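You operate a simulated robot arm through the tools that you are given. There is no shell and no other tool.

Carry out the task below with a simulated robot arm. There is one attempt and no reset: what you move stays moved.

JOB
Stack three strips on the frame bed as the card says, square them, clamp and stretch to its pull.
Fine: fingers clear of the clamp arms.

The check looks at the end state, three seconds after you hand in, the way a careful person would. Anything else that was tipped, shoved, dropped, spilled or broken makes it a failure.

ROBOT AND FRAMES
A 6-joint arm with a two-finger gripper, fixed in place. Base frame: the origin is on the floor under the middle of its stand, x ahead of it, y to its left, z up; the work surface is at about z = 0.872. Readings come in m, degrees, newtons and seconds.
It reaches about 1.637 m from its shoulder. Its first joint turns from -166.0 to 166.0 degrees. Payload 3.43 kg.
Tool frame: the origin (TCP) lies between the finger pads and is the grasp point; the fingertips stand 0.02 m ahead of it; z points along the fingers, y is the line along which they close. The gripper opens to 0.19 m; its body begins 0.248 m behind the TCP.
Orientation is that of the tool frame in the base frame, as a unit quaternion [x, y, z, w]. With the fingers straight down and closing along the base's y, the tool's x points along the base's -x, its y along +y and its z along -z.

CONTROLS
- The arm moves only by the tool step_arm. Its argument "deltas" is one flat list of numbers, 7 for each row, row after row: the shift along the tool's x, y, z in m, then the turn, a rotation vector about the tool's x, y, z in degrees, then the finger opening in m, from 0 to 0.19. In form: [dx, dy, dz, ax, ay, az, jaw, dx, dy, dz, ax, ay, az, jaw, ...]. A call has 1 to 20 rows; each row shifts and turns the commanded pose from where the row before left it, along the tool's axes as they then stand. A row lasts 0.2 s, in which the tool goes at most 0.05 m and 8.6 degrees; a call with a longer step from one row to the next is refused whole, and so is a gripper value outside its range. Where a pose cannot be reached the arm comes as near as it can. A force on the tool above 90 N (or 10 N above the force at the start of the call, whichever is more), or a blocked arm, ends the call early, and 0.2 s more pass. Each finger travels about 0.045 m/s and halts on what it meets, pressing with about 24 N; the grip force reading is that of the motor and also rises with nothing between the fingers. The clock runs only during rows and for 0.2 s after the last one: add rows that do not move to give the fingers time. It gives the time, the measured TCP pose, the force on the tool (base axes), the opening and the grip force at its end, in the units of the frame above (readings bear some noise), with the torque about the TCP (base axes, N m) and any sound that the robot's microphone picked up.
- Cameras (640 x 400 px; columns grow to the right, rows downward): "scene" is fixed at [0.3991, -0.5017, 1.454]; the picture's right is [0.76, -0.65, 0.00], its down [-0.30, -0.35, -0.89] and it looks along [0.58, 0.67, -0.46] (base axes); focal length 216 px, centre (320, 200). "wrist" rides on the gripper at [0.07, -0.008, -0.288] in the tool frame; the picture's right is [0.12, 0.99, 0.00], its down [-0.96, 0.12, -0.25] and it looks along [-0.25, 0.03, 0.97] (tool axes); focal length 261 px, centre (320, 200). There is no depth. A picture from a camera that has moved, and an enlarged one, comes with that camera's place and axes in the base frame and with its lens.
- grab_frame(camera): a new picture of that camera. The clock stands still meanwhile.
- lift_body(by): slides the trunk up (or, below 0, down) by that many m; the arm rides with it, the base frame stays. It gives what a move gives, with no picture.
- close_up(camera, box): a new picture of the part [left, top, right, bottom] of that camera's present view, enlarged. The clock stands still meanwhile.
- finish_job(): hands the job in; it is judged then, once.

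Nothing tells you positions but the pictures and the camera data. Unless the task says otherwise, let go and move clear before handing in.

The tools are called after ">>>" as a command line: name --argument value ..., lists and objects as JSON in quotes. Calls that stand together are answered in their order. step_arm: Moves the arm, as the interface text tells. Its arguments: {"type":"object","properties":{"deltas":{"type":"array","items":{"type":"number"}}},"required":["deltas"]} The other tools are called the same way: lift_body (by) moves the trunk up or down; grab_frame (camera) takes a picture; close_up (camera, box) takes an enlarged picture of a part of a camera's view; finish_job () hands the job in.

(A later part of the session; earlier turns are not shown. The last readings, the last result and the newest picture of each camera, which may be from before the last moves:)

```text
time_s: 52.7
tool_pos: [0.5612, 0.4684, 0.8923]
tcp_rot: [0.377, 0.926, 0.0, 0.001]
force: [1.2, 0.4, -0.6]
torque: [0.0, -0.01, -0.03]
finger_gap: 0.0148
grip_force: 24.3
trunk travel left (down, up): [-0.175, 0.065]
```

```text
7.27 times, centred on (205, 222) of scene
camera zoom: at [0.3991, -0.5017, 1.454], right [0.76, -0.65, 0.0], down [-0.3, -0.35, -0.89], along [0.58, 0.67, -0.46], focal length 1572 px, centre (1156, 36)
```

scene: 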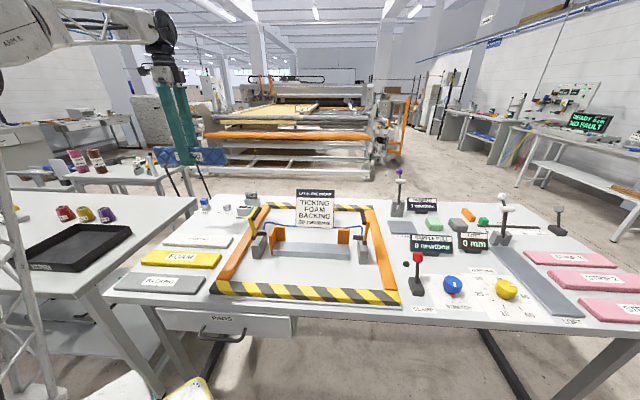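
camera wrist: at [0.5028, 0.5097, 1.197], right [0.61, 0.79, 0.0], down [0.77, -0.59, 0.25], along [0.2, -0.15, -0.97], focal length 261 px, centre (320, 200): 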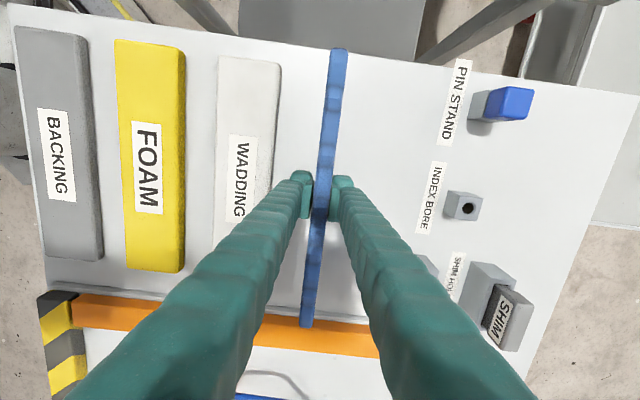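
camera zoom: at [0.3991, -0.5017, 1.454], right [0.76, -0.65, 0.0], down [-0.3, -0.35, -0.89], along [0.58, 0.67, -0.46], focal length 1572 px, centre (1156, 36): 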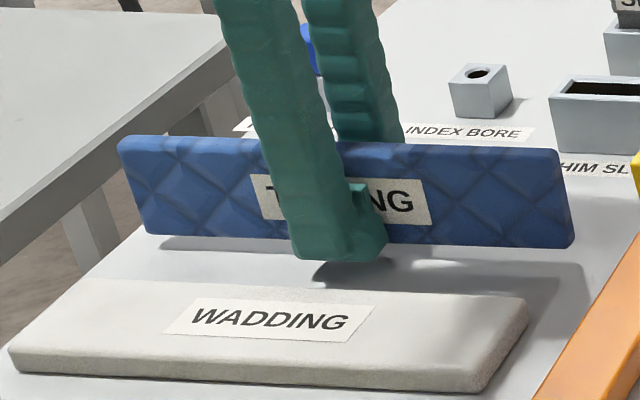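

>>> step_arm --deltas '[0, 0, 0.002, 0, 0, 0, 0.002, 0, 0, 0, 0, 0, 0, 0.002]'

>>> step_arm --deltas '[0, 0, 0.002, 0, 0, 0, 0.002, 0, 0, 0, 0, 0, 0, 0.002]'

>>> step_arm --deltas '[0, 0, 0.002, 0, 0, 0, 0.002, 0, 0, 0, 0, 0, 0, 0.002]'

>>> close_up --camera "scene" --box '[165, 195, 245, 250]'

```text
time_s: 53.3
tool_pos: [0.5608, 0.4673, 0.8905]
tcp_rot: [0.377, 0.926, 0.001, 0.001]
force: [0.9, 0.4, -0.1]
torque: [-0.01, 0.01, 0.02]
finger_gap: 0.0144
grip_force: 23.8
trunk travel left (down, up): [-0.175, 0.065]
```

```text
time_s: 53.9
tool_pos: [0.5617, 0.4677, 0.8883]
tcp_rot: [0.376, 0.927, 0.0, 0.001]
force: [-0.1, 0.1, -0.8]
torque: [0.01, 0.0, 0.01]
finger_gap: 0.0145
grip_force: 23.9
trunk travel left (down, up): [-0.175, 0.065]
```

```text
time_s: 54.5
tool_pos: [0.5609, 0.4674, 0.8872]
tcp_rot: [0.376, 0.927, 0.0, 0.001]
force: [0.2, -0.3, 0.1]
torque: [0.0, -0.01, 0.06]
finger_gap: 0.0144
grip_force: 23.7
trunk travel left (down, up): [-0.175, 0.065]
```

```text
7.27 times, centred on (205, 222) of scene
camera zoom: at [0.3991, -0.5017, 1.454], right [0.76, -0.65, 0.0], down [-0.3, -0.35, -0.89], along [0.58, 0.67, -0.46], focal length 1572 px, centre (1156, 36)
```

zoom: 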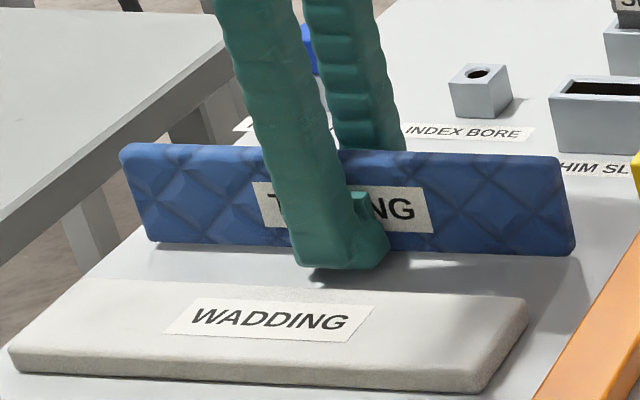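

>>> step_arm --deltas '[0, 0, 0.001, 0, 0, 0, 0.002, 0, 0, 0, 0, 0, 0, 0.002]'

>>> step_arm --deltas '[0, 0, 0.001, 0, 0, 0, 0.002, 0, 0, 0, 0, 0, 0, 0.002]'

>>> step_arm --deltas '[0, 0, 0.001, 0, 0, 0, 0.002, 0, 0, 0, 0, 0, 0, 0.002]'

```text
time_s: 55.1
tool_pos: [0.561, 0.4672, 0.8861]
tcp_rot: [0.376, 0.927, 0.001, 0.001]
force: [0.0, 0.4, -0.8]
torque: [-0.01, -0.02, 0.02]
finger_gap: 0.0146
grip_force: 23.9
trunk travel left (down, up): [-0.175, 0.065]
```

```text
time_s: 55.7
tool_pos: [0.561, 0.4679, 0.8847]
tcp_rot: [0.376, 0.927, 0.0, 0.001]
force: [-0.5, 0.4, -1.1]
torque: [-0.01, 0.0, -0.04]
finger_gap: 0.0147
grip_force: 24.5
trunk travel left (down, up): [-0.175, 0.065]
```

```text
time_s: 56.3
tool_pos: [0.562, 0.4672, 0.8836]
tcp_rot: [0.377, 0.926, -0.001, 0.001]
force: [0.8, -0.2, -0.9]
torque: [0.01, -0.01, -0.01]
finger_gap: 0.0145
grip_force: 24.2
trunk travel left (down, up): [-0.175, 0.065]
```

>>> close_up --camera "scene" --box '[180, 205, 245, 250]'

>>> step_arm --deltas '[0, 0, 0.001, 0, 0, 0, 0.002, 0, 0, 0, 0, 0, 0, 0.002]'

>>> step_arm --deltas '[0, 0, 0.001, 0, 0, 0, 0.002, 0, 0, 0, 0, 0, 0, 0.002]'

```text
8.89 times, centred on (212, 228) of scene
camera zoom: at [0.3991, -0.5017, 1.454], right [0.76, -0.65, 0.0], down [-0.3, -0.35, -0.89], along [0.58, 0.67, -0.46], focal length 1921 px, centre (1276, -44)
```

zoom: 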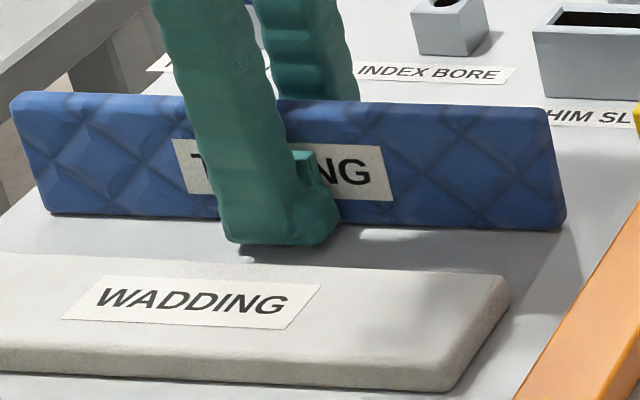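

```text
time_s: 56.9
tool_pos: [0.5606, 0.4675, 0.8831]
tcp_rot: [0.376, 0.927, -0.001, 0.001]
force: [0.0, -0.3, -1.4]
torque: [-0.02, 0.02, 0.01]
finger_gap: 0.0147
grip_force: 23.6
trunk travel left (down, up): [-0.175, 0.065]
```

```text
time_s: 57.5
tool_pos: [0.5607, 0.4662, 0.8826]
tcp_rot: [0.376, 0.927, 0.0, 0.001]
force: [-0.6, 0.4, 12.5]
torque: [0.01, 0.02, 0.0]
finger_gap: 0.0145
grip_force: 24.1
trunk travel left (down, up): [-0.175, 0.065]
```

The strip's lower edge has just touched the table. I'll ease off 1 mm, open slightly, and rise along the strip so the tips are near its upper part.

>>> step_arm --deltas '[0, 0, -0.001, 0, 0, 0, 0.002, 0, 0, 0, 0, 0, 0, 0.022, 0, 0, 0, 0, 0, 0, 0.022]'

>>> step_arm --deltas '[0, 0, -0.01, 0, 0, 0, 0.022, 0, 0, -0.015, 0, 0, 0, 0.022, 0, 0, -0.015, 0, 0, 0, 0.022, 0, 0, 0, 0, 0, 0, 0.022]'

>>> close_up --camera "scene" --box '[165, 185, 245, 250]'

>>> grab_frame --camera "wrist"

```text
time_s: 58.3
tool_pos: [0.5605, 0.4667, 0.8826]
tcp_rot: [0.377, 0.926, 0.0, 0.001]
force: [0.3, 0.4, 0.1]
torque: [-0.01, -0.01, 0.04]
finger_gap: 0.022
grip_force: 0.1
trunk travel left (down, up): [-0.175, 0.065]
```

```text
time_s: 59.3
tool_pos: [0.5615, 0.4679, 0.9225]
tcp_rot: [0.376, 0.927, 0.001, 0.001]
force: [0.2, 0.4, 0.1]
torque: [-0.01, 0.03, -0.01]
finger_gap: 0.0221
grip_force: 0.1
trunk travel left (down, up): [-0.175, 0.065]
```

```text
6.15 times, centred on (205, 218) of scene
camera zoom: at [0.3991, -0.5017, 1.454], right [0.76, -0.65, 0.0], down [-0.3, -0.35, -0.89], along [0.58, 0.67, -0.46], focal length 1330 px, centre (1028, 92)
```

zoom: 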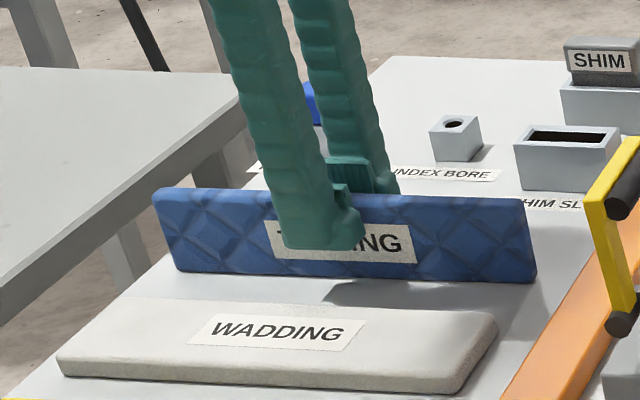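

```text
taken
camera wrist: at [0.5034, 0.5098, 1.2107], right [0.61, 0.79, 0.0], down [0.77, -0.59, 0.25], along [0.2, -0.15, -0.97], focal length 261 px, centre (320, 200)
```

wrist: 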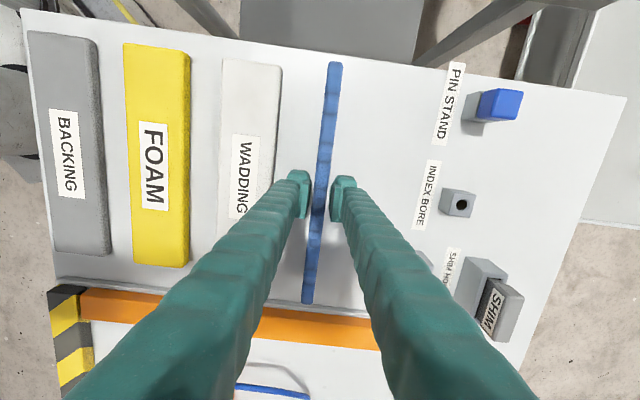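

The strip stands on its own. I'll open the fingers well clear, then push its upper edge backward with the front finger so it lies down label-up.

>>> step_arm --deltas '[0, 0, 0, 0, 0, 0, 0.15, 0, 0, 0, 0, 0, 0, 0.15, 0, 0, 0, 0, 0, 0, 0.15, 0, 0, 0, 0, 0, 0, 0.15, 0, 0, 0, 0, 0, 0, 0.15, 0, 0, 0, 0, 0, 0, 0.15, 0, 0, 0, 0, 0, 0, 0.15, 0, 0, 0, 0, 0, 0, 0.15]'

>>> step_arm --deltas '[0, 0.02, 0, 0, 0, 0, 0.15, 0, 0.02, 0, 0, 0, 0, 0.15, 0, 0.015, 0, 0, 0, 0, 0.15, 0, 0.006, 0, 0, 0, 0, 0.15, 0, 0.006, 0, 0, 0, 0, 0.15, 0, 0.004, 0, 0, 0, 0, 0.15, 0, 0.004, 0, 0, 0, 0, 0.15, 0, 0.004, 0, 0, 0, 0, 0.15]'

>>> close_up --camera "scene" --box '[165, 185, 245, 250]'

>>> grab_frame --camera "wrist"

```text
time_s: 61.1
tool_pos: [0.5611, 0.469, 0.9234]
tcp_rot: [0.377, 0.926, 0.0, 0.0]
force: [0.0, -0.4, 0.8]
torque: [0.0, 0.05, 0.02]
finger_gap: 0.1501
grip_force: 0.0
trunk travel left (down, up): [-0.175, 0.065]
```

```text
time_s: 62.9
tool_pos: [0.6149, 0.5249, 0.9214]
tcp_rot: [0.376, 0.926, -0.001, 0.0]
force: [-0.6, -0.6, 0.4]
torque: [0.03, 0.01, -0.03]
finger_gap: 0.1496
grip_force: 0.1
trunk travel left (down, up): [-0.175, 0.065]
```

```text
6.15 times, centred on (205, 218) of scene
camera zoom: at [0.3991, -0.5017, 1.454], right [0.76, -0.65, 0.0], down [-0.3, -0.35, -0.89], along [0.58, 0.67, -0.46], focal length 1330 px, centre (1028, 92)
```

zoom: 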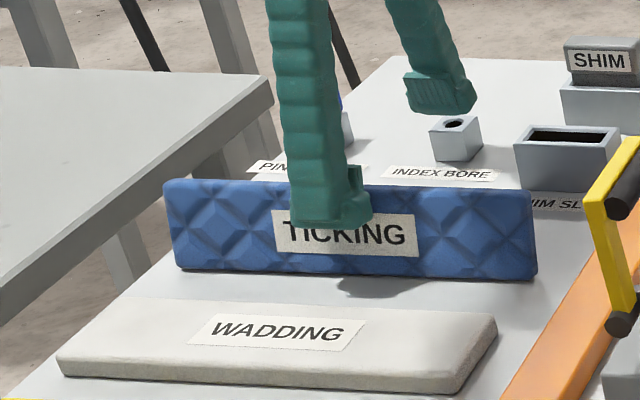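

```text
taken
camera wrist: at [0.558, 0.5663, 1.2099], right [0.61, 0.79, 0.0], down [0.77, -0.59, 0.25], along [0.2, -0.15, -0.97], focal length 261 px, centre (320, 200)
```

wrist: 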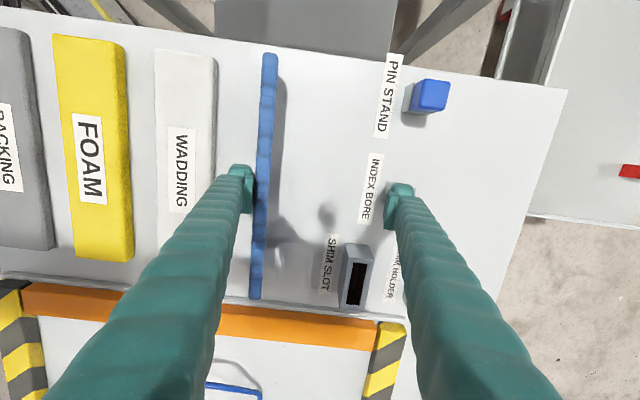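

The front finger is against the strip and it's starting to tilt. I'll keep pushing slowly until it lies down.

>>> step_arm --deltas '[0, 0.004, 0, 0, 0, 0, 0.15, 0, 0.004, 0, 0, 0, 0, 0.15, 0, 0.004, 0, 0, 0, 0, 0.15, 0, 0.004, 0, 0, 0, 0, 0.15, 0, 0, 0, 0, 0, 0, 0.15]'

>>> close_up --camera "scene" --box '[165, 185, 245, 250]'

>>> grab_frame --camera "wrist"

```text
time_s: 64.1
tool_pos: [0.6272, 0.5366, 0.9227]
tcp_rot: [0.377, 0.926, 0.001, 0.001]
force: [0.3, -0.8, 0.1]
torque: [-0.03, 0.02, -0.01]
finger_gap: 0.1501
grip_force: 0.0
trunk travel left (down, up): [-0.175, 0.065]
```

```text
6.15 times, centred on (205, 218) of scene
camera zoom: at [0.3991, -0.5017, 1.454], right [0.76, -0.65, 0.0], down [-0.3, -0.35, -0.89], along [0.58, 0.67, -0.46], focal length 1330 px, centre (1028, 92)
```

zoom: 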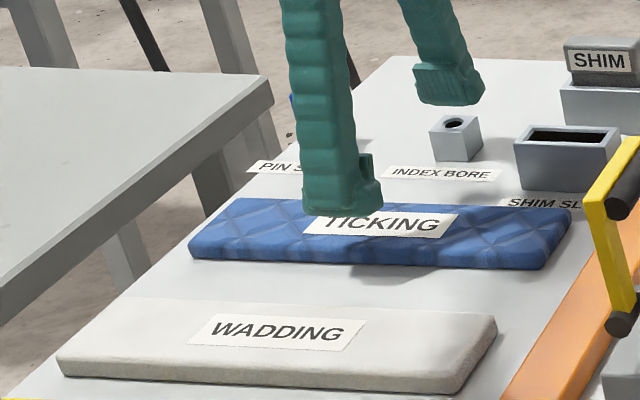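

```text
taken
camera wrist: at [0.5693, 0.5777, 1.2102], right [0.61, 0.79, 0.0], down [0.77, -0.59, 0.25], along [0.2, -0.15, -0.97], focal length 261 px, centre (320, 200)
```

wrist: 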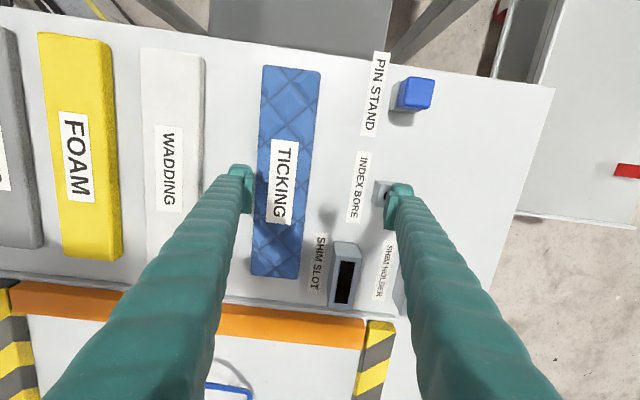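

The ticking lies flat, label up, with clear space around it. I'll rise, centre over it and measure again for a careful second pick.

>>> step_arm --deltas '[0, 0, -0.04, 0, 0, 0, 0.15, 0, 0, -0.04, 0, 0, 0, 0.15, 0, -0.024, 0, 0, 0, 0, 0.085, 0, -0.0244, 0, 0, 0, -0.6, 0.085, 0, 0, 0, 0, 0, 0, 0.085, 0, 0, 0, 0, 0, 0, 0.085, 0, 0, 0, 0, 0, 0, 0.085]'

>>> close_up --camera "wrist" --box '[260, 60, 400, 260]'

```text
time_s: 65.7
tool_pos: [0.5942, 0.5015, 1.0027]
tcp_rot: [0.372, 0.928, -0.001, 0.0]
force: [-0.9, -0.5, -0.6]
torque: [0.01, 0.04, 0.01]
finger_gap: 0.0852
grip_force: 0.0
trunk travel left (down, up): [-0.175, 0.065]
```

```text
2.00 times, centred on (330, 160) of wrist
camera zoom: at [0.5358, 0.5421, 1.2908], right [0.6, 0.8, 0.0], down [0.78, -0.58, 0.25], along [0.2, -0.15, -0.97], focal length 521 px, centre (300, 280)
```

zoom: 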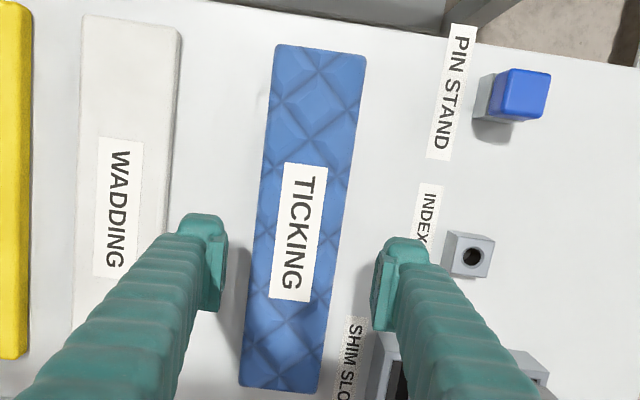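

The tool is aligned to within a degree and about a millimetre. I'll go down to just above the table and close.

>>> step_arm --deltas '[0.0015, -0.0009, 0, 0, 0, 0, 0.082, 0, 0, 0.04, 0, 0, 0, 0.082, 0, 0, 0.04, 0, 0, 0, 0.082, 0, 0, 0.03, 0, 0, 0, 0.082, 0, 0, 0.009, 0, 0, 0, 0.082, 0, 0, 0.003, 0, 0, 0, 0.082, 0, 0, 0, 0, 0, 0, 0.082]'

>>> close_up --camera "wrist" --box '[250, 140, 390, 240]'

```text
time_s: 67.3
tool_pos: [0.5908, 0.5007, 0.8808]
tcp_rot: [0.372, 0.928, -0.001, 0.0]
force: [-0.4, -0.1, -0.2]
torque: [0.02, 0.0, -0.01]
finger_gap: 0.082
grip_force: 0.0
trunk travel left (down, up): [-0.175, 0.065]
```

```text
4.00 times, centred on (320, 190) of wrist
camera zoom: at [0.5336, 0.5426, 1.168], right [0.6, 0.8, 0.0], down [0.78, -0.58, 0.25], along [0.2, -0.15, -0.97], focal length 1043 px, centre (320, 240)
```

zoom: 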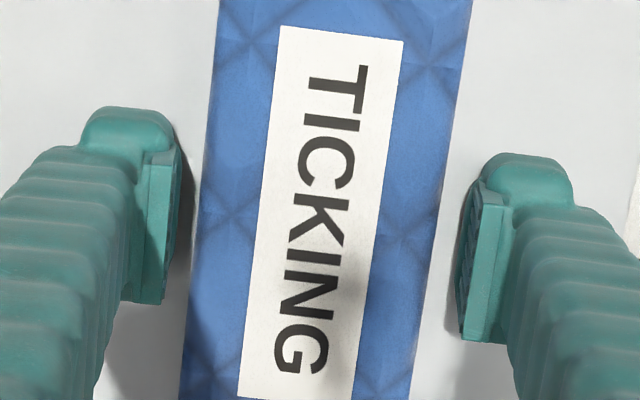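

>>> step_arm --deltas '[0, 0, 0.001, 0, 0, 0, 0.074, 0, 0, 0, 0, 0, 0, 0.074]'

>>> step_arm --deltas '[0, 0, 0, 0, 0, 0, 0.068, 0, 0, 0, 0, 0, 0, 0.068]'

>>> step_arm --deltas '[0, 0, 0, 0, 0, 0, 0.065, 0, 0, 0, 0, 0, 0, 0.065]'

```text
time_s: 67.9
tool_pos: [0.5914, 0.502, 0.8808]
tcp_rot: [0.371, 0.928, -0.001, 0.0]
force: [0.5, 1.1, 0.0]
torque: [-0.04, -0.02, -0.01]
finger_gap: 0.0737
grip_force: 0.2
trunk travel left (down, up): [-0.175, 0.065]
```

```text
time_s: 68.5
tool_pos: [0.5928, 0.5019, 0.8793]
tcp_rot: [0.371, 0.928, 0.0, 0.0]
force: [-0.1, 0.3, 0.1]
torque: [0.02, -0.02, -0.03]
finger_gap: 0.0692
grip_force: 0.7
trunk travel left (down, up): [-0.175, 0.065]
```

```text
time_s: 69.1
tool_pos: [0.5914, 0.5006, 0.8798]
tcp_rot: [0.372, 0.928, 0.0, 0.0]
force: [-0.1, -0.9, 0.5]
torque: [-0.02, 0.03, -0.08]
finger_gap: 0.0689
grip_force: 24.3
trunk travel left (down, up): [-0.175, 0.065]
```

The grip is firm at 0.0689 m with 24 N and no upward push. I'll lift to a safe height, straighten the yaw, and carry it over the bed with about 6 mm clearance from both stops.

>>> step_arm --deltas '[0, 0, -0.005, 0, 0, 0, 0.05, 0, 0, -0.015, 0, 0, 0, 0.05, 0, 0, -0.04, 0, 0, 0, 0.05, 0, 0, -0.045, 0, 0, 0, 0.05, 0, 0, -0.045, 0, 0, 0, 0.05, 0, 0, -0.045, 0, 0, 0, 0.05, 0, 0, -0.045, 0, 0, 0, 0.05, 0, 0, -0.045, 0, 0, 0, 0.05, 0, 0, -0.035, 0, 0, 0.6, 0.05, 0, 0, 0, 0, 0, 0, 0.05]'

>>> step_arm --deltas '[-0.0406, -0.0163, 0, 0, 0, 0, 0.05, -0.0406, -0.0163, 0, 0, 0, 0, 0.05, -0.0406, -0.0163, 0, 0, 0, 0, 0.05, -0.0406, -0.0163, 0, 0, 0, 0, 0.05, -0.0406, -0.0163, 0, 0, 0, 0, 0.05, -0.0406, -0.0163, 0, 0, 0, 0, 0.05, -0.0406, -0.0163, 0, 0, 0, 0, 0.05, -0.0406, -0.0163, 0, 0, 0, 0, 0.05, -0.0406, -0.0163, 0, 0, 0, 0, 0.05, -0.0406, -0.0163, 0, 0, 0, 0, 0.05, -0.0406, -0.0163, 0, 0, 0, 0, 0.05, -0.0406, -0.0163, 0, 0, 0, 0, 0.05, 0, 0, 0, 0, 0, 0, 0.05]'

>>> close_up --camera "wrist" --box '[240, 40, 440, 340]'

>>> close_up --camera "scene" --box '[230, 130, 400, 285]'

```text
time_s: 71.3
tool_pos: [0.5909, 0.5005, 1.1993]
tcp_rot: [0.377, 0.926, 0.0, 0.0]
force: [0.8, -0.3, -0.9]
torque: [0.0, 0.0, 0.01]
finger_gap: 0.0685
grip_force: 23.7
trunk travel left (down, up): [-0.175, 0.065]
```

```text
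time_s: 74.1
tool_pos: [0.8031, 0.0207, 1.2001]
tcp_rot: [0.376, 0.927, 0.001, 0.001]
force: [-0.7, 0.0, -0.8]
torque: [-0.01, 0.02, 0.02]
finger_gap: 0.0688
grip_force: 24.2
trunk travel left (down, up): [-0.175, 0.065]
```

```text
1.33 times, centred on (340, 190) of wrist
camera zoom: at [0.7464, 0.0627, 1.488], right [0.61, 0.79, 0.0], down [0.77, -0.59, 0.25], along [0.2, -0.15, -0.97], focal length 348 px, centre (293, 213)
```

zoom: 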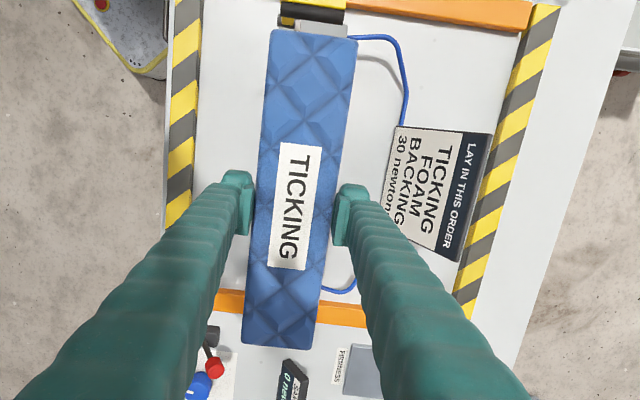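

```text
2.58 times, centred on (315, 208) of scene
camera zoom: at [0.3991, -0.5017, 1.454], right [0.76, -0.65, 0.0], down [-0.3, -0.35, -0.89], along [0.58, 0.67, -0.46], focal length 558 px, centre (333, 181)
```

zoom: 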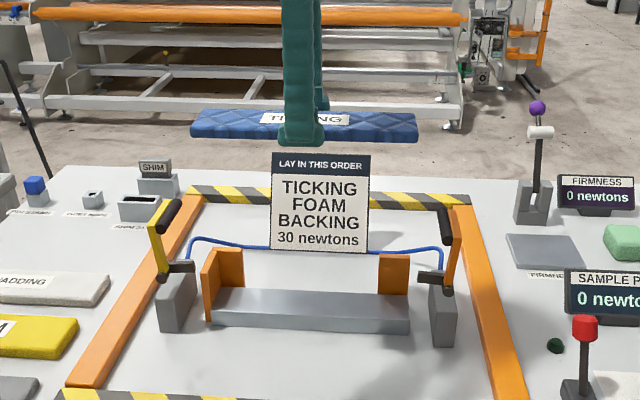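

The strip is centred in the hand. I'll go down to fence-top level and check the gaps closely.

>>> step_arm --deltas '[0, 0, 0.045, 0, 0, 0, 0.05, 0, 0, 0.045, 0, 0, 0, 0.05, 0, 0, 0.045, 0, 0, 0, 0.05, 0, 0, 0.045, 0, 0, 0, 0.05, 0, 0, 0.022, 0, 0, 0, 0.05, 0, 0, 0, 0, 0, 0, 0.05]'

>>> close_up --camera "wrist" --box '[300, 30, 380, 110]'

>>> close_up --camera "wrist" --box '[280, 230, 370, 320]'

>>> close_up --camera "scene" --box '[258, 205, 378, 265]'

```text
time_s: 75.5
tool_pos: [0.8048, 0.0214, 0.9982]
tcp_rot: [0.376, 0.927, 0.001, 0.001]
force: [0.2, -0.1, 0.1]
torque: [-0.02, 0.0, 0.01]
finger_gap: 0.0685
grip_force: 24.2
trunk travel left (down, up): [-0.175, 0.065]
```

```text
5.00 times, centred on (340, 70) of wrist
camera zoom: at [0.747, 0.0624, 1.2859], right [0.61, 0.79, 0.0], down [0.77, -0.59, 0.25], along [0.2, -0.15, -0.97], focal length 1303 px, centre (220, 850)
```

zoom: 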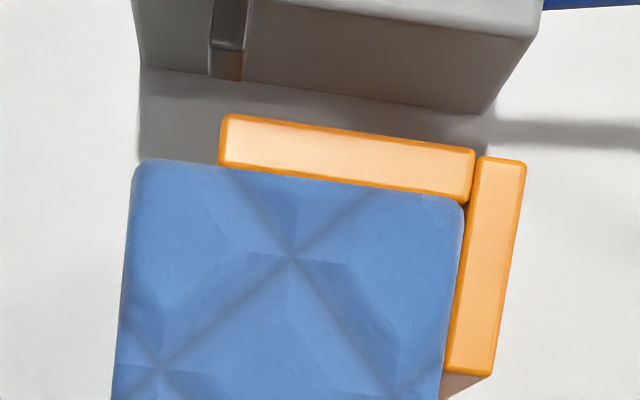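

```text
4.44 times, centred on (325, 275) of wrist
camera zoom: at [0.747, 0.0624, 1.2859], right [0.61, 0.79, 0.0], down [0.77, -0.59, 0.25], along [0.2, -0.15, -0.97], focal length 1158 px, centre (298, -133)
```

zoom: 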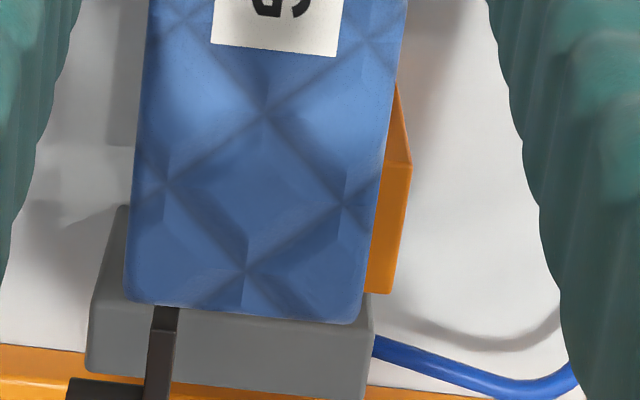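

```text
5.33 times, centred on (318, 235) of scene
camera zoom: at [0.3991, -0.5017, 1.454], right [0.76, -0.65, 0.0], down [-0.3, -0.35, -0.89], along [0.58, 0.67, -0.46], focal length 1153 px, centre (331, 13)
```

zoom: 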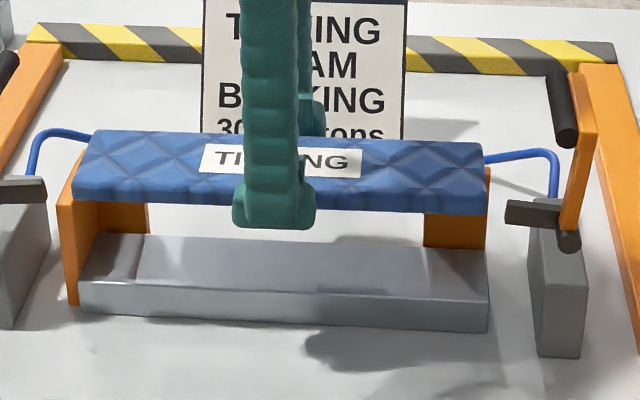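

The gaps are about 5 mm to both back fences and 7 mm to the stop, nearly parallel. I'll lower to about 8 mm above the bed and then in 1 mm steps.

>>> step_arm --deltas '[0, 0, 0.02, 0, 0, 0, 0.05, 0, 0, 0.02, 0, 0, 0, 0.05, 0, 0, 0.015, 0, 0, 0, 0.05, 0, 0, 0.01, 0, 0, 0, 0.05, 0, 0, 0, 0, 0, 0, 0.05]'

>>> close_up --camera "wrist" --box '[300, 30, 380, 110]'

>>> close_up --camera "scene" --box '[258, 205, 378, 265]'

```text
time_s: 76.7
tool_pos: [0.8052, 0.0218, 0.9331]
tcp_rot: [0.376, 0.927, 0.001, 0.001]
force: [1.0, 0.0, -1.3]
torque: [0.04, -0.02, -0.03]
finger_gap: 0.0686
grip_force: 24.3
trunk travel left (down, up): [-0.175, 0.065]
```

```text
5.00 times, centred on (340, 70) of wrist
camera zoom: at [0.7471, 0.063, 1.2201], right [0.61, 0.79, 0.0], down [0.77, -0.59, 0.25], along [0.2, -0.15, -0.97], focal length 1303 px, centre (220, 850)
```

zoom: 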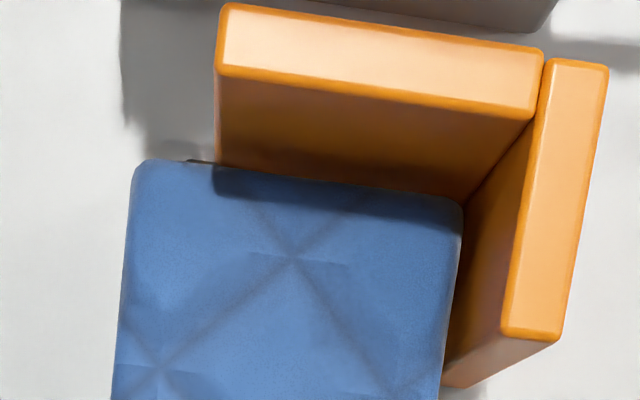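

```text
5.33 times, centred on (318, 235) of scene
camera zoom: at [0.3991, -0.5017, 1.454], right [0.76, -0.65, 0.0], down [-0.3, -0.35, -0.89], along [0.58, 0.67, -0.46], focal length 1153 px, centre (331, 13)
```

zoom: 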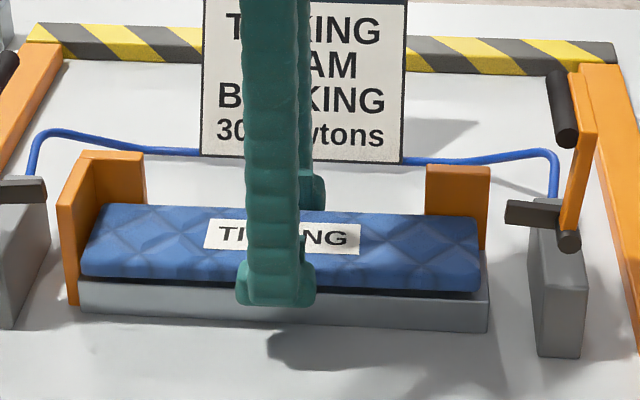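

The strip is inside the fences just above the bed. I'll shift a few millimetres toward the stop and fence, then lower in small steps until it touches.

>>> step_arm --deltas '[0.004, 0.0025, 0, 0, 0, 0, 0.05, 0, 0, 0.004, 0, 0, 0, 0.05, 0, 0, 0.003, 0, 0, 0, 0.05, 0, 0, 0, 0, 0, 0, 0.05]'

>>> step_arm --deltas '[0, 0, 0.002, 0, 0, 0, 0.05, 0, 0, 0, 0, 0, 0, 0.05]'

>>> step_arm --deltas '[0, 0, 0.001, 0, 0, 0, 0.05, 0, 0, 0, 0, 0, 0, 0.05]'

>>> step_arm --deltas '[0, 0, 0.001, 0, 0, 0, 0.05, 0, 0, 0, 0, 0, 0, 0.05]'

```text
time_s: 77.7
tool_pos: [0.803, 0.0252, 0.9252]
tcp_rot: [0.377, 0.926, 0.0, 0.0]
force: [-4.7, -3.7, 0.3]
torque: [-0.14, -0.03, -0.88]
finger_gap: 0.0685
grip_force: 24.0
trunk travel left (down, up): [-0.175, 0.065]
```

```text
time_s: 78.3
tool_pos: [0.8037, 0.0251, 0.9245]
tcp_rot: [0.375, 0.927, 0.001, 0.001]
force: [-2.4, -4.9, 1.0]
torque: [-0.11, -0.14, -0.82]
finger_gap: 0.0689
grip_force: 24.2
trunk travel left (down, up): [-0.175, 0.065]
```

```text
time_s: 78.9
tool_pos: [0.802, 0.0263, 0.9232]
tcp_rot: [0.376, 0.927, 0.0, 0.002]
force: [-0.8, -3.7, 1.6]
torque: [-0.03, 0.02, -0.43]
finger_gap: 0.0689
grip_force: 23.6
trunk travel left (down, up): [-0.175, 0.065]
```

```text
time_s: 79.5
tool_pos: [0.8033, 0.0261, 0.9228]
tcp_rot: [0.376, 0.926, 0.001, 0.002]
force: [-1.1, -1.3, 4.3]
torque: [0.28, 0.33, -0.32]
finger_gap: 0.0687
grip_force: 24.0
trunk travel left (down, up): [-0.175, 0.065]
```

The strip now lightly touches the right back fence, and there's a hint of bed contact. I'll check the pictures.

>>> close_up --camera "scene" --box '[258, 220, 318, 265]'

>>> close_up --camera "scene" --box '[315, 220, 375, 265]'

>>> close_up --camera "wrist" --box '[300, 30, 380, 110]'

>>> close_up --camera "wrist" --box '[280, 230, 370, 320]'

```text
8.89 times, centred on (288, 242) of scene
camera zoom: at [0.3991, -0.5017, 1.454], right [0.76, -0.65, 0.0], down [-0.3, -0.35, -0.89], along [0.58, 0.67, -0.46], focal length 1921 px, centre (604, -178)
```

zoom: 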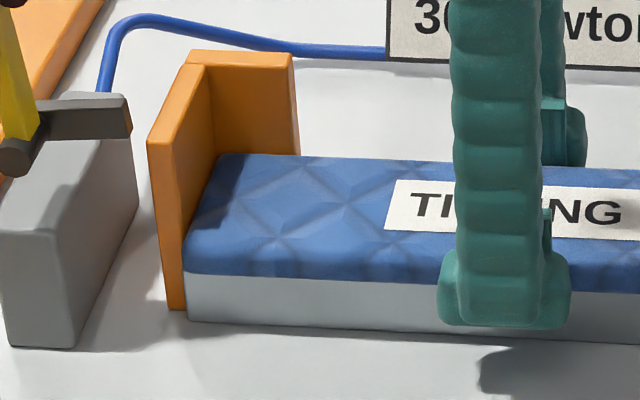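

```text
8.89 times, centred on (345, 242) of scene
camera zoom: at [0.3991, -0.5017, 1.454], right [0.76, -0.65, 0.0], down [-0.3, -0.35, -0.89], along [0.58, 0.67, -0.46], focal length 1921 px, centre (98, -178)
```

zoom: 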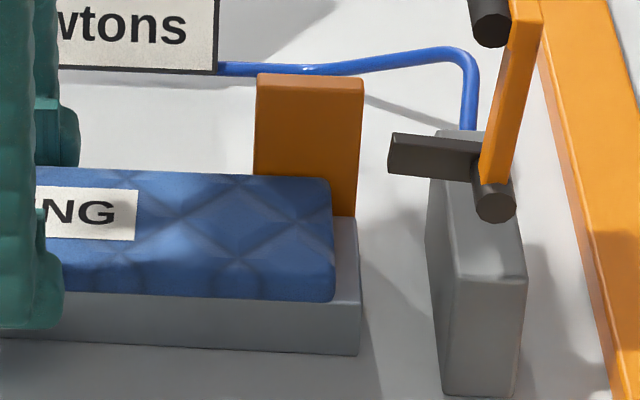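

```text
5.00 times, centred on (340, 70) of wrist
camera zoom: at [0.7453, 0.0674, 1.2096], right [0.61, 0.79, 0.0], down [0.77, -0.59, 0.25], along [0.2, -0.15, -0.97], focal length 1303 px, centre (220, 850)
```

zoom: 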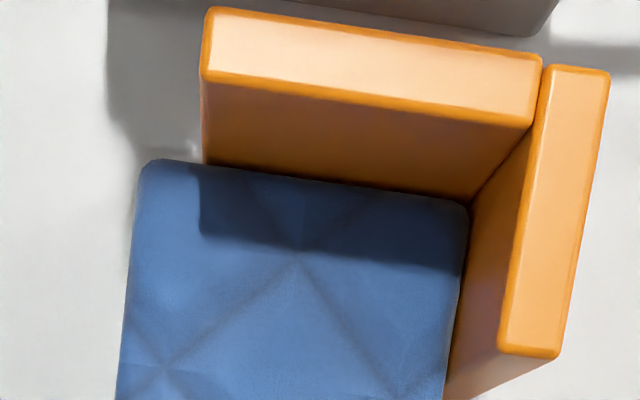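

```text
4.44 times, centred on (325, 275) of wrist
camera zoom: at [0.7453, 0.0674, 1.2096], right [0.61, 0.79, 0.0], down [0.77, -0.59, 0.25], along [0.2, -0.15, -0.97], focal length 1158 px, centre (298, -133)
```

zoom: 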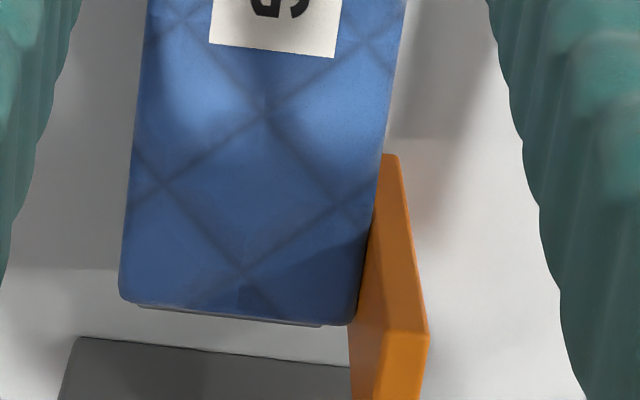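

The strip is down on the bed and inside the stops. I'll release it with a small opening.

>>> step_arm --deltas '[0, 0, 0, 0, 0, 0, 0.078, 0, 0, 0, 0, 0, 0, 0.078]'

>>> close_up --camera "wrist" --box '[250, 140, 390, 240]'

>>> close_up --camera "scene" --box '[258, 210, 378, 265]'

```text
time_s: 80.1
tool_pos: [0.8041, 0.0264, 0.9227]
tcp_rot: [0.376, 0.927, 0.001, 0.002]
force: [0.3, 0.7, 1.1]
torque: [0.01, 0.02, 0.01]
finger_gap: 0.0778
grip_force: 0.1
trunk travel left (down, up): [-0.175, 0.065]
```

```text
4.00 times, centred on (320, 190) of wrist
camera zoom: at [0.7454, 0.0675, 1.2094], right [0.61, 0.79, 0.0], down [0.77, -0.59, 0.25], along [0.2, -0.15, -0.97], focal length 1043 px, centre (320, 240)
```

zoom: 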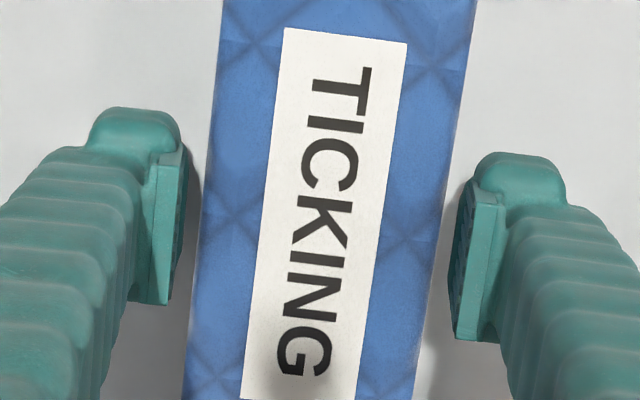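

```text
5.33 times, centred on (318, 238) of scene
camera zoom: at [0.3991, -0.5017, 1.454], right [0.76, -0.65, 0.0], down [-0.3, -0.35, -0.89], along [0.58, 0.67, -0.46], focal length 1153 px, centre (331, 0)
```

zoom: 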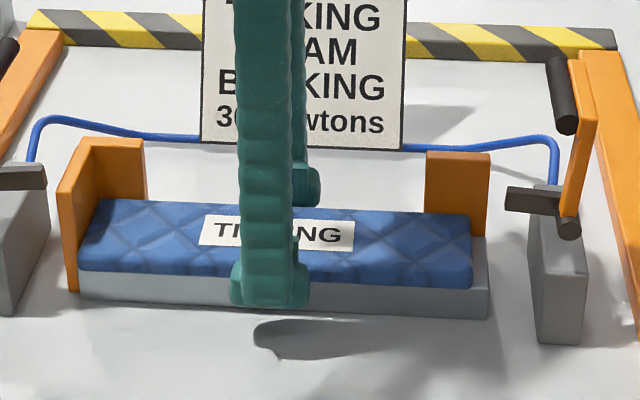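

The ticking is flat on the bed. I'll rise straight up and view it from above.

>>> step_arm --deltas '[0, 0, -0.01, 0, 0, 0, 0.078, 0, 0, -0.03, 0, 0, 0, 0.078, 0, 0, -0.045, 0, 0, 0, 0.078, 0, 0, -0.045, 0, 0, 0, 0.1, 0, 0, -0.045, 0, 0, 0, 0.1, 0, 0, -0.045, 0, 0, 0, 0.1, 0, 0, -0.045, 0, 0, 0, 0.1, 0, 0, 0, 0, 0, 0, 0.1]'

>>> close_up --camera "wrist" --box '[270, 60, 390, 270]'

>>> close_up --camera "scene" --box '[258, 215, 318, 260]'

>>> close_up --camera "scene" --box '[315, 215, 375, 260]'

```text
time_s: 81.9
tool_pos: [0.8014, 0.0269, 1.1864]
tcp_rot: [0.375, 0.927, 0.0, 0.001]
force: [0.0, 0.2, -0.8]
torque: [-0.01, -0.01, 0.02]
finger_gap: 0.0999
grip_force: 0.0
trunk travel left (down, up): [-0.175, 0.065]
```

```text
1.90 times, centred on (330, 165) of wrist
camera zoom: at [0.7445, 0.068, 1.474], right [0.61, 0.79, 0.0], down [0.77, -0.59, 0.25], along [0.2, -0.15, -0.97], focal length 496 px, centre (301, 267)
```

zoom: 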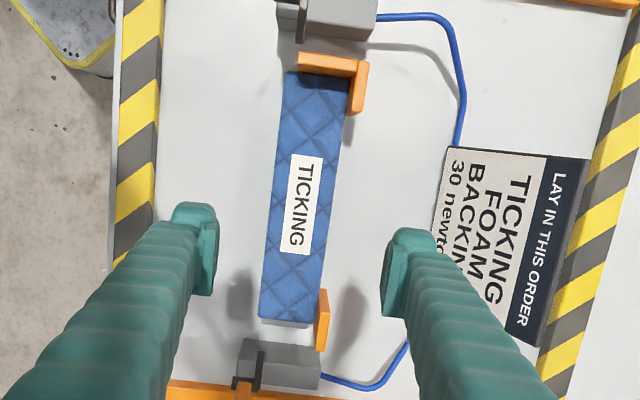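

```text
8.89 times, centred on (288, 238) of scene
camera zoom: at [0.3991, -0.5017, 1.454], right [0.76, -0.65, 0.0], down [-0.3, -0.35, -0.89], along [0.58, 0.67, -0.46], focal length 1921 px, centre (604, -133)
```

zoom: 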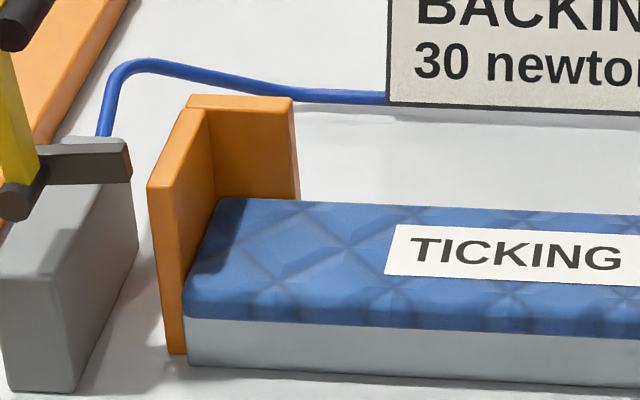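

```text
8.89 times, centred on (345, 238) of scene
camera zoom: at [0.3991, -0.5017, 1.454], right [0.76, -0.65, 0.0], down [-0.3, -0.35, -0.89], along [0.58, 0.67, -0.46], focal length 1921 px, centre (98, -133)
```

zoom: 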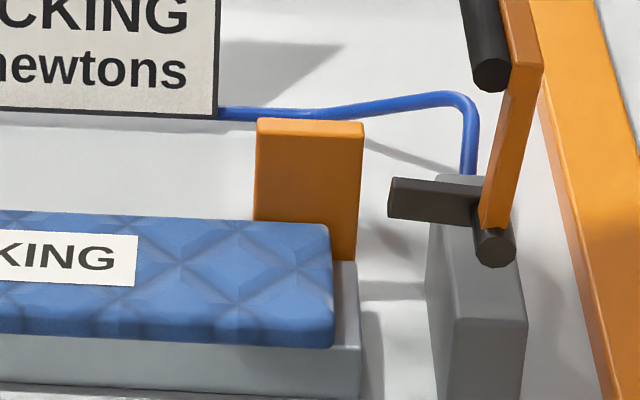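

The ticking is nicely seated. I'll zoom in on both ends to see the remaining gaps.

>>> close_up --camera "wrist" --box '[305, 80, 370, 130]'

>>> close_up --camera "wrist" --box '[290, 200, 355, 250]'

```text
8.00 times, centred on (338, 105) of wrist
camera zoom: at [0.7445, 0.068, 1.474], right [0.61, 0.79, 0.0], down [0.77, -0.59, 0.25], along [0.2, -0.15, -0.97], focal length 2085 px, centre (180, 960)
```

zoom: 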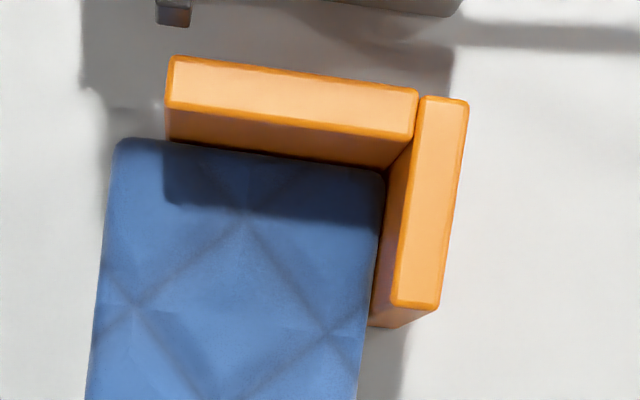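

```text
8.00 times, centred on (322, 225) of wrist
camera zoom: at [0.7445, 0.068, 1.474], right [0.61, 0.79, 0.0], down [0.77, -0.59, 0.25], along [0.2, -0.15, -0.97], focal length 2085 px, centre (300, 0)
```

zoom: 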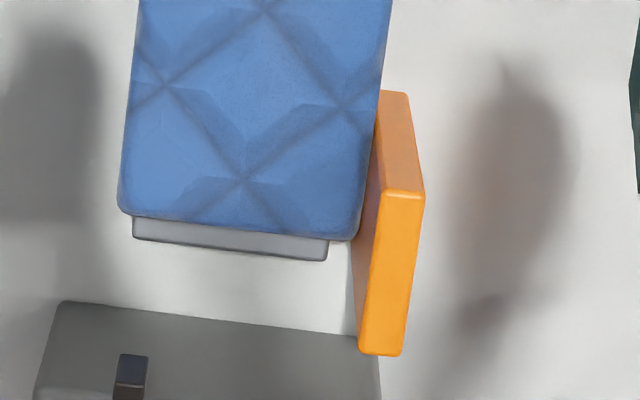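

The ticking's gaps are only a few millimetres, and I'll push the whole stack square at the end. Next is the foam, so I'll move over it and measure.

>>> step_arm --deltas '[0.0393, -0.0058, 0, 0, 0, 0, 0.1, 0.0393, -0.0058, 0, 0, 0, 0, 0.1, 0.0393, -0.0058, 0, 0, 0, 0, 0.1, 0.0393, -0.0058, 0, 0, 0, 0, 0.1, 0.0393, -0.0058, 0, 0, 0, 0, 0.1, 0.0393, -0.0058, 0, 0, 0, 0, 0.1, 0.0393, -0.0058, 0, 0, 0, 0, 0.1, 0.0393, -0.0058, 0, 0, 0, 0, 0.1, 0.0393, -0.0058, 0, 0, 0, 0, 0.1, 0.0393, -0.0058, 0, 0, 0, 0, 0.1, 0.0393, -0.0058, 0, 0, 0, 0, 0.1, 0.0393, -0.0058, 0, 0, 0, 0, 0.1, 0, 0, 0, 0, 0, 0, 0.1]'

>>> close_up --camera "wrist" --box '[240, 80, 400, 270]'

>>> grab_frame --camera "wrist"

>>> grab_frame --camera "scene"

```text
time_s: 84.7
tool_pos: [0.4159, 0.3065, 1.1858]
tcp_rot: [0.377, 0.926, 0.001, 0.001]
force: [-0.1, -0.1, -0.3]
torque: [-0.04, 0.02, 0.0]
finger_gap: 0.0999
grip_force: 0.1
trunk travel left (down, up): [-0.175, 0.065]
```

```text
2.11 times, centred on (320, 175) of wrist
camera zoom: at [0.358, 0.3476, 1.4737], right [0.61, 0.79, 0.0], down [0.77, -0.59, 0.25], along [0.2, -0.15, -0.97], focal length 549 px, centre (320, 253)
```

zoom: 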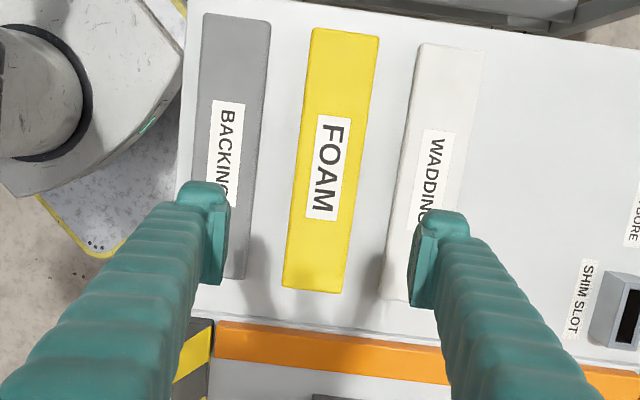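

```text
taken
camera wrist: at [0.358, 0.3476, 1.4737], right [0.61, 0.79, 0.0], down [0.77, -0.59, 0.25], along [0.2, -0.15, -0.97], focal length 261 px, centre (320, 200)
```

wrist: 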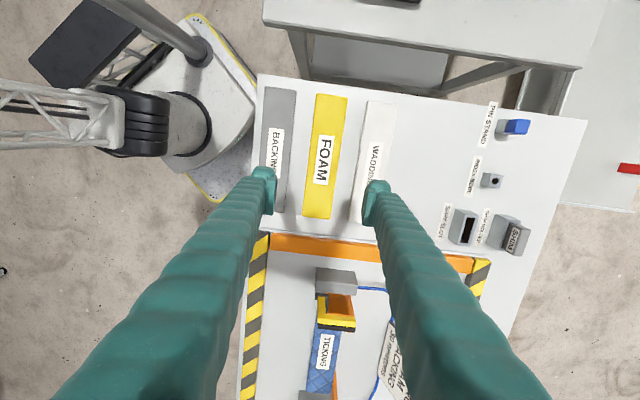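

```text
taken
```

scene: 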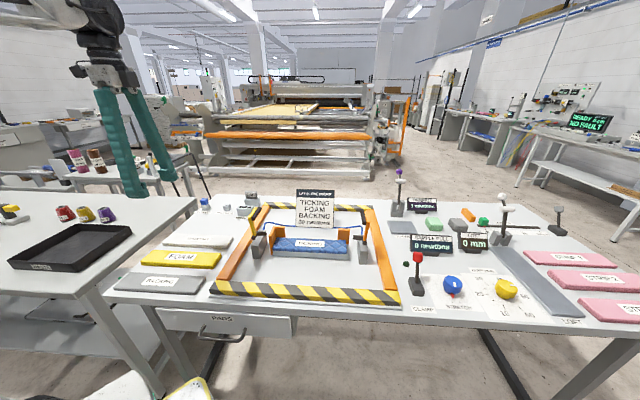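

The foam's centre is about 12 mm along and 9 mm across from the tool. I'll shift over it, narrow the fingers and go partway down to measure again.

>>> step_arm --deltas '[0.0125, 0.0086, 0, 0, 0, 0, 0.079, 0, 0, 0.045, 0, 0, 0, 0.079, 0, 0, 0.045, 0, 0, 0, 0.079, 0, 0, 0.045, 0, 0, 0, 0.079, 0, 0, 0.045, 0, 0, 0, 0.079, 0, 0, 0, 0, 0, 0, 0.079]'

>>> close_up --camera "wrist" --box '[240, 60, 400, 260]'

>>> close_up --camera "scene" --box '[100, 230, 240, 300]'

```text
time_s: 86.1
tool_pos: [0.4123, 0.3209, 1.007]
tcp_rot: [0.377, 0.926, 0.0, 0.002]
force: [0.6, 0.2, 1.0]
torque: [0.0, 0.02, -0.02]
finger_gap: 0.0791
grip_force: 0.0
trunk travel left (down, up): [-0.175, 0.065]
```

```text
2.00 times, centred on (320, 160) of wrist
camera zoom: at [0.3558, 0.3622, 1.2944], right [0.61, 0.79, 0.0], down [0.77, -0.59, 0.25], along [0.2, -0.15, -0.97], focal length 521 px, centre (320, 280)
```

zoom: 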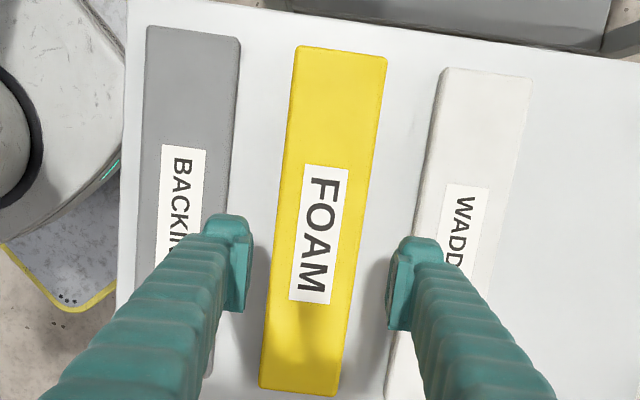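

```text
4.57 times, centred on (170, 265) of scene
camera zoom: at [0.3991, -0.5017, 1.454], right [0.76, -0.65, 0.0], down [-0.3, -0.35, -0.89], along [0.58, 0.67, -0.46], focal length 988 px, centre (1006, -97)
```

zoom: 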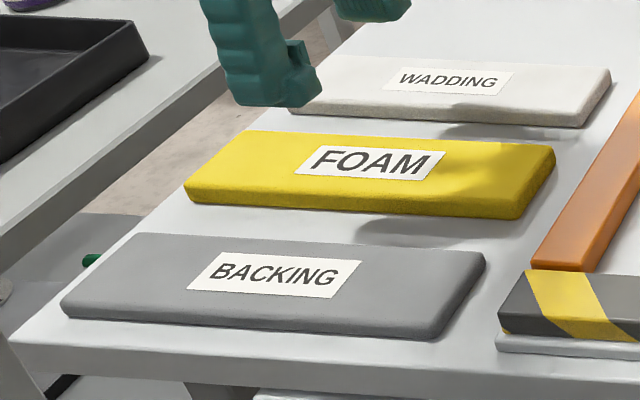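

The foam is centred under the tool within a millimetre. I'll go down with the narrow opening and check before closing.

>>> step_arm --deltas '[0, 0, 0.04, 0, 0, 0, 0.079, 0, 0, 0.04, 0, 0, 0, 0.079, 0, 0, 0.02, 0, 0, 0, 0.079, 0, 0, 0.01, 0, 0, 0, 0.079, 0, 0, 0, 0, 0, 0, 0.079]'

>>> close_up --camera "wrist" --box '[250, 140, 390, 240]'

>>> close_up --camera "scene" --box '[130, 220, 230, 290]'

```text
time_s: 87.3
tool_pos: [0.414, 0.319, 0.896]
tcp_rot: [0.376, 0.926, 0.0, 0.001]
force: [0.3, 0.1, -0.6]
torque: [-0.01, -0.01, 0.02]
finger_gap: 0.0791
grip_force: 0.1
trunk travel left (down, up): [-0.175, 0.065]
```

```text
4.00 times, centred on (320, 190) of wrist
camera zoom: at [0.3561, 0.3616, 1.1838], right [0.61, 0.79, 0.0], down [0.77, -0.59, 0.25], along [0.2, -0.15, -0.97], focal length 1043 px, centre (320, 240)
```

zoom: 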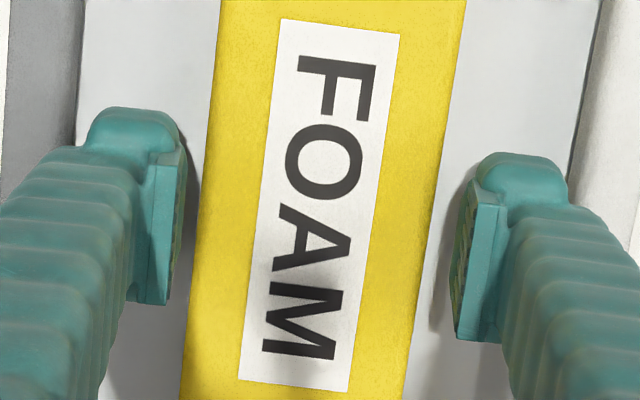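

```text
5.71 times, centred on (180, 255) of scene
camera zoom: at [0.3991, -0.5017, 1.454], right [0.76, -0.65, 0.0], down [-0.3, -0.35, -0.89], along [0.58, 0.67, -0.46], focal length 1235 px, centre (1120, -114)
```

zoom: 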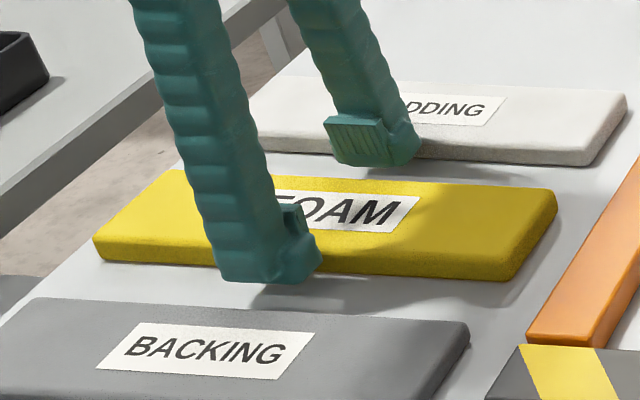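

The fingers are centred on the foam, but the neighbouring strips are close. I'll narrow the opening a little more, then go down and close.

>>> step_arm --deltas '[0, 0, 0, 0, 0, 0, 0.075, 0, 0, 0, 0, 0, 0, 0.075, 0, 0, 0.007, 0, 0, 0, 0.075, 0, 0, 0.007, 0, 0, 0, 0.075, 0, 0, 0, 0, 0, 0, 0.075]'

>>> step_arm --deltas '[0, 0, 0, 0, 0, 0, 0.07, 0, 0, 0, 0, 0, 0, 0.066, 0, 0, 0, 0, 0, 0, 0.066]'

>>> step_arm --deltas '[0, 0, 0, 0, 0, 0, 0.05, 0, 0, 0, 0, 0, 0, 0.05]'

```text
time_s: 88.5
tool_pos: [0.4137, 0.3204, 0.8822]
tcp_rot: [0.376, 0.927, 0.0, 0.001]
force: [0.3, -0.3, -0.4]
torque: [0.01, -0.02, 0.01]
finger_gap: 0.0748
grip_force: 0.1
trunk travel left (down, up): [-0.175, 0.065]
```

```text
time_s: 89.3
tool_pos: [0.4133, 0.32, 0.8818]
tcp_rot: [0.375, 0.927, 0.0, 0.002]
force: [0.6, 0.8, 1.3]
torque: [0.02, 0.0, -0.09]
finger_gap: 0.0682
grip_force: 24.0
trunk travel left (down, up): [-0.175, 0.065]
```

```text
time_s: 89.9
tool_pos: [0.4132, 0.3206, 0.8827]
tcp_rot: [0.376, 0.927, 0.0, 0.001]
force: [0.0, -0.5, 0.8]
torque: [-0.01, -0.02, -0.03]
finger_gap: 0.0683
grip_force: 23.9
trunk travel left (down, up): [-0.175, 0.065]
```

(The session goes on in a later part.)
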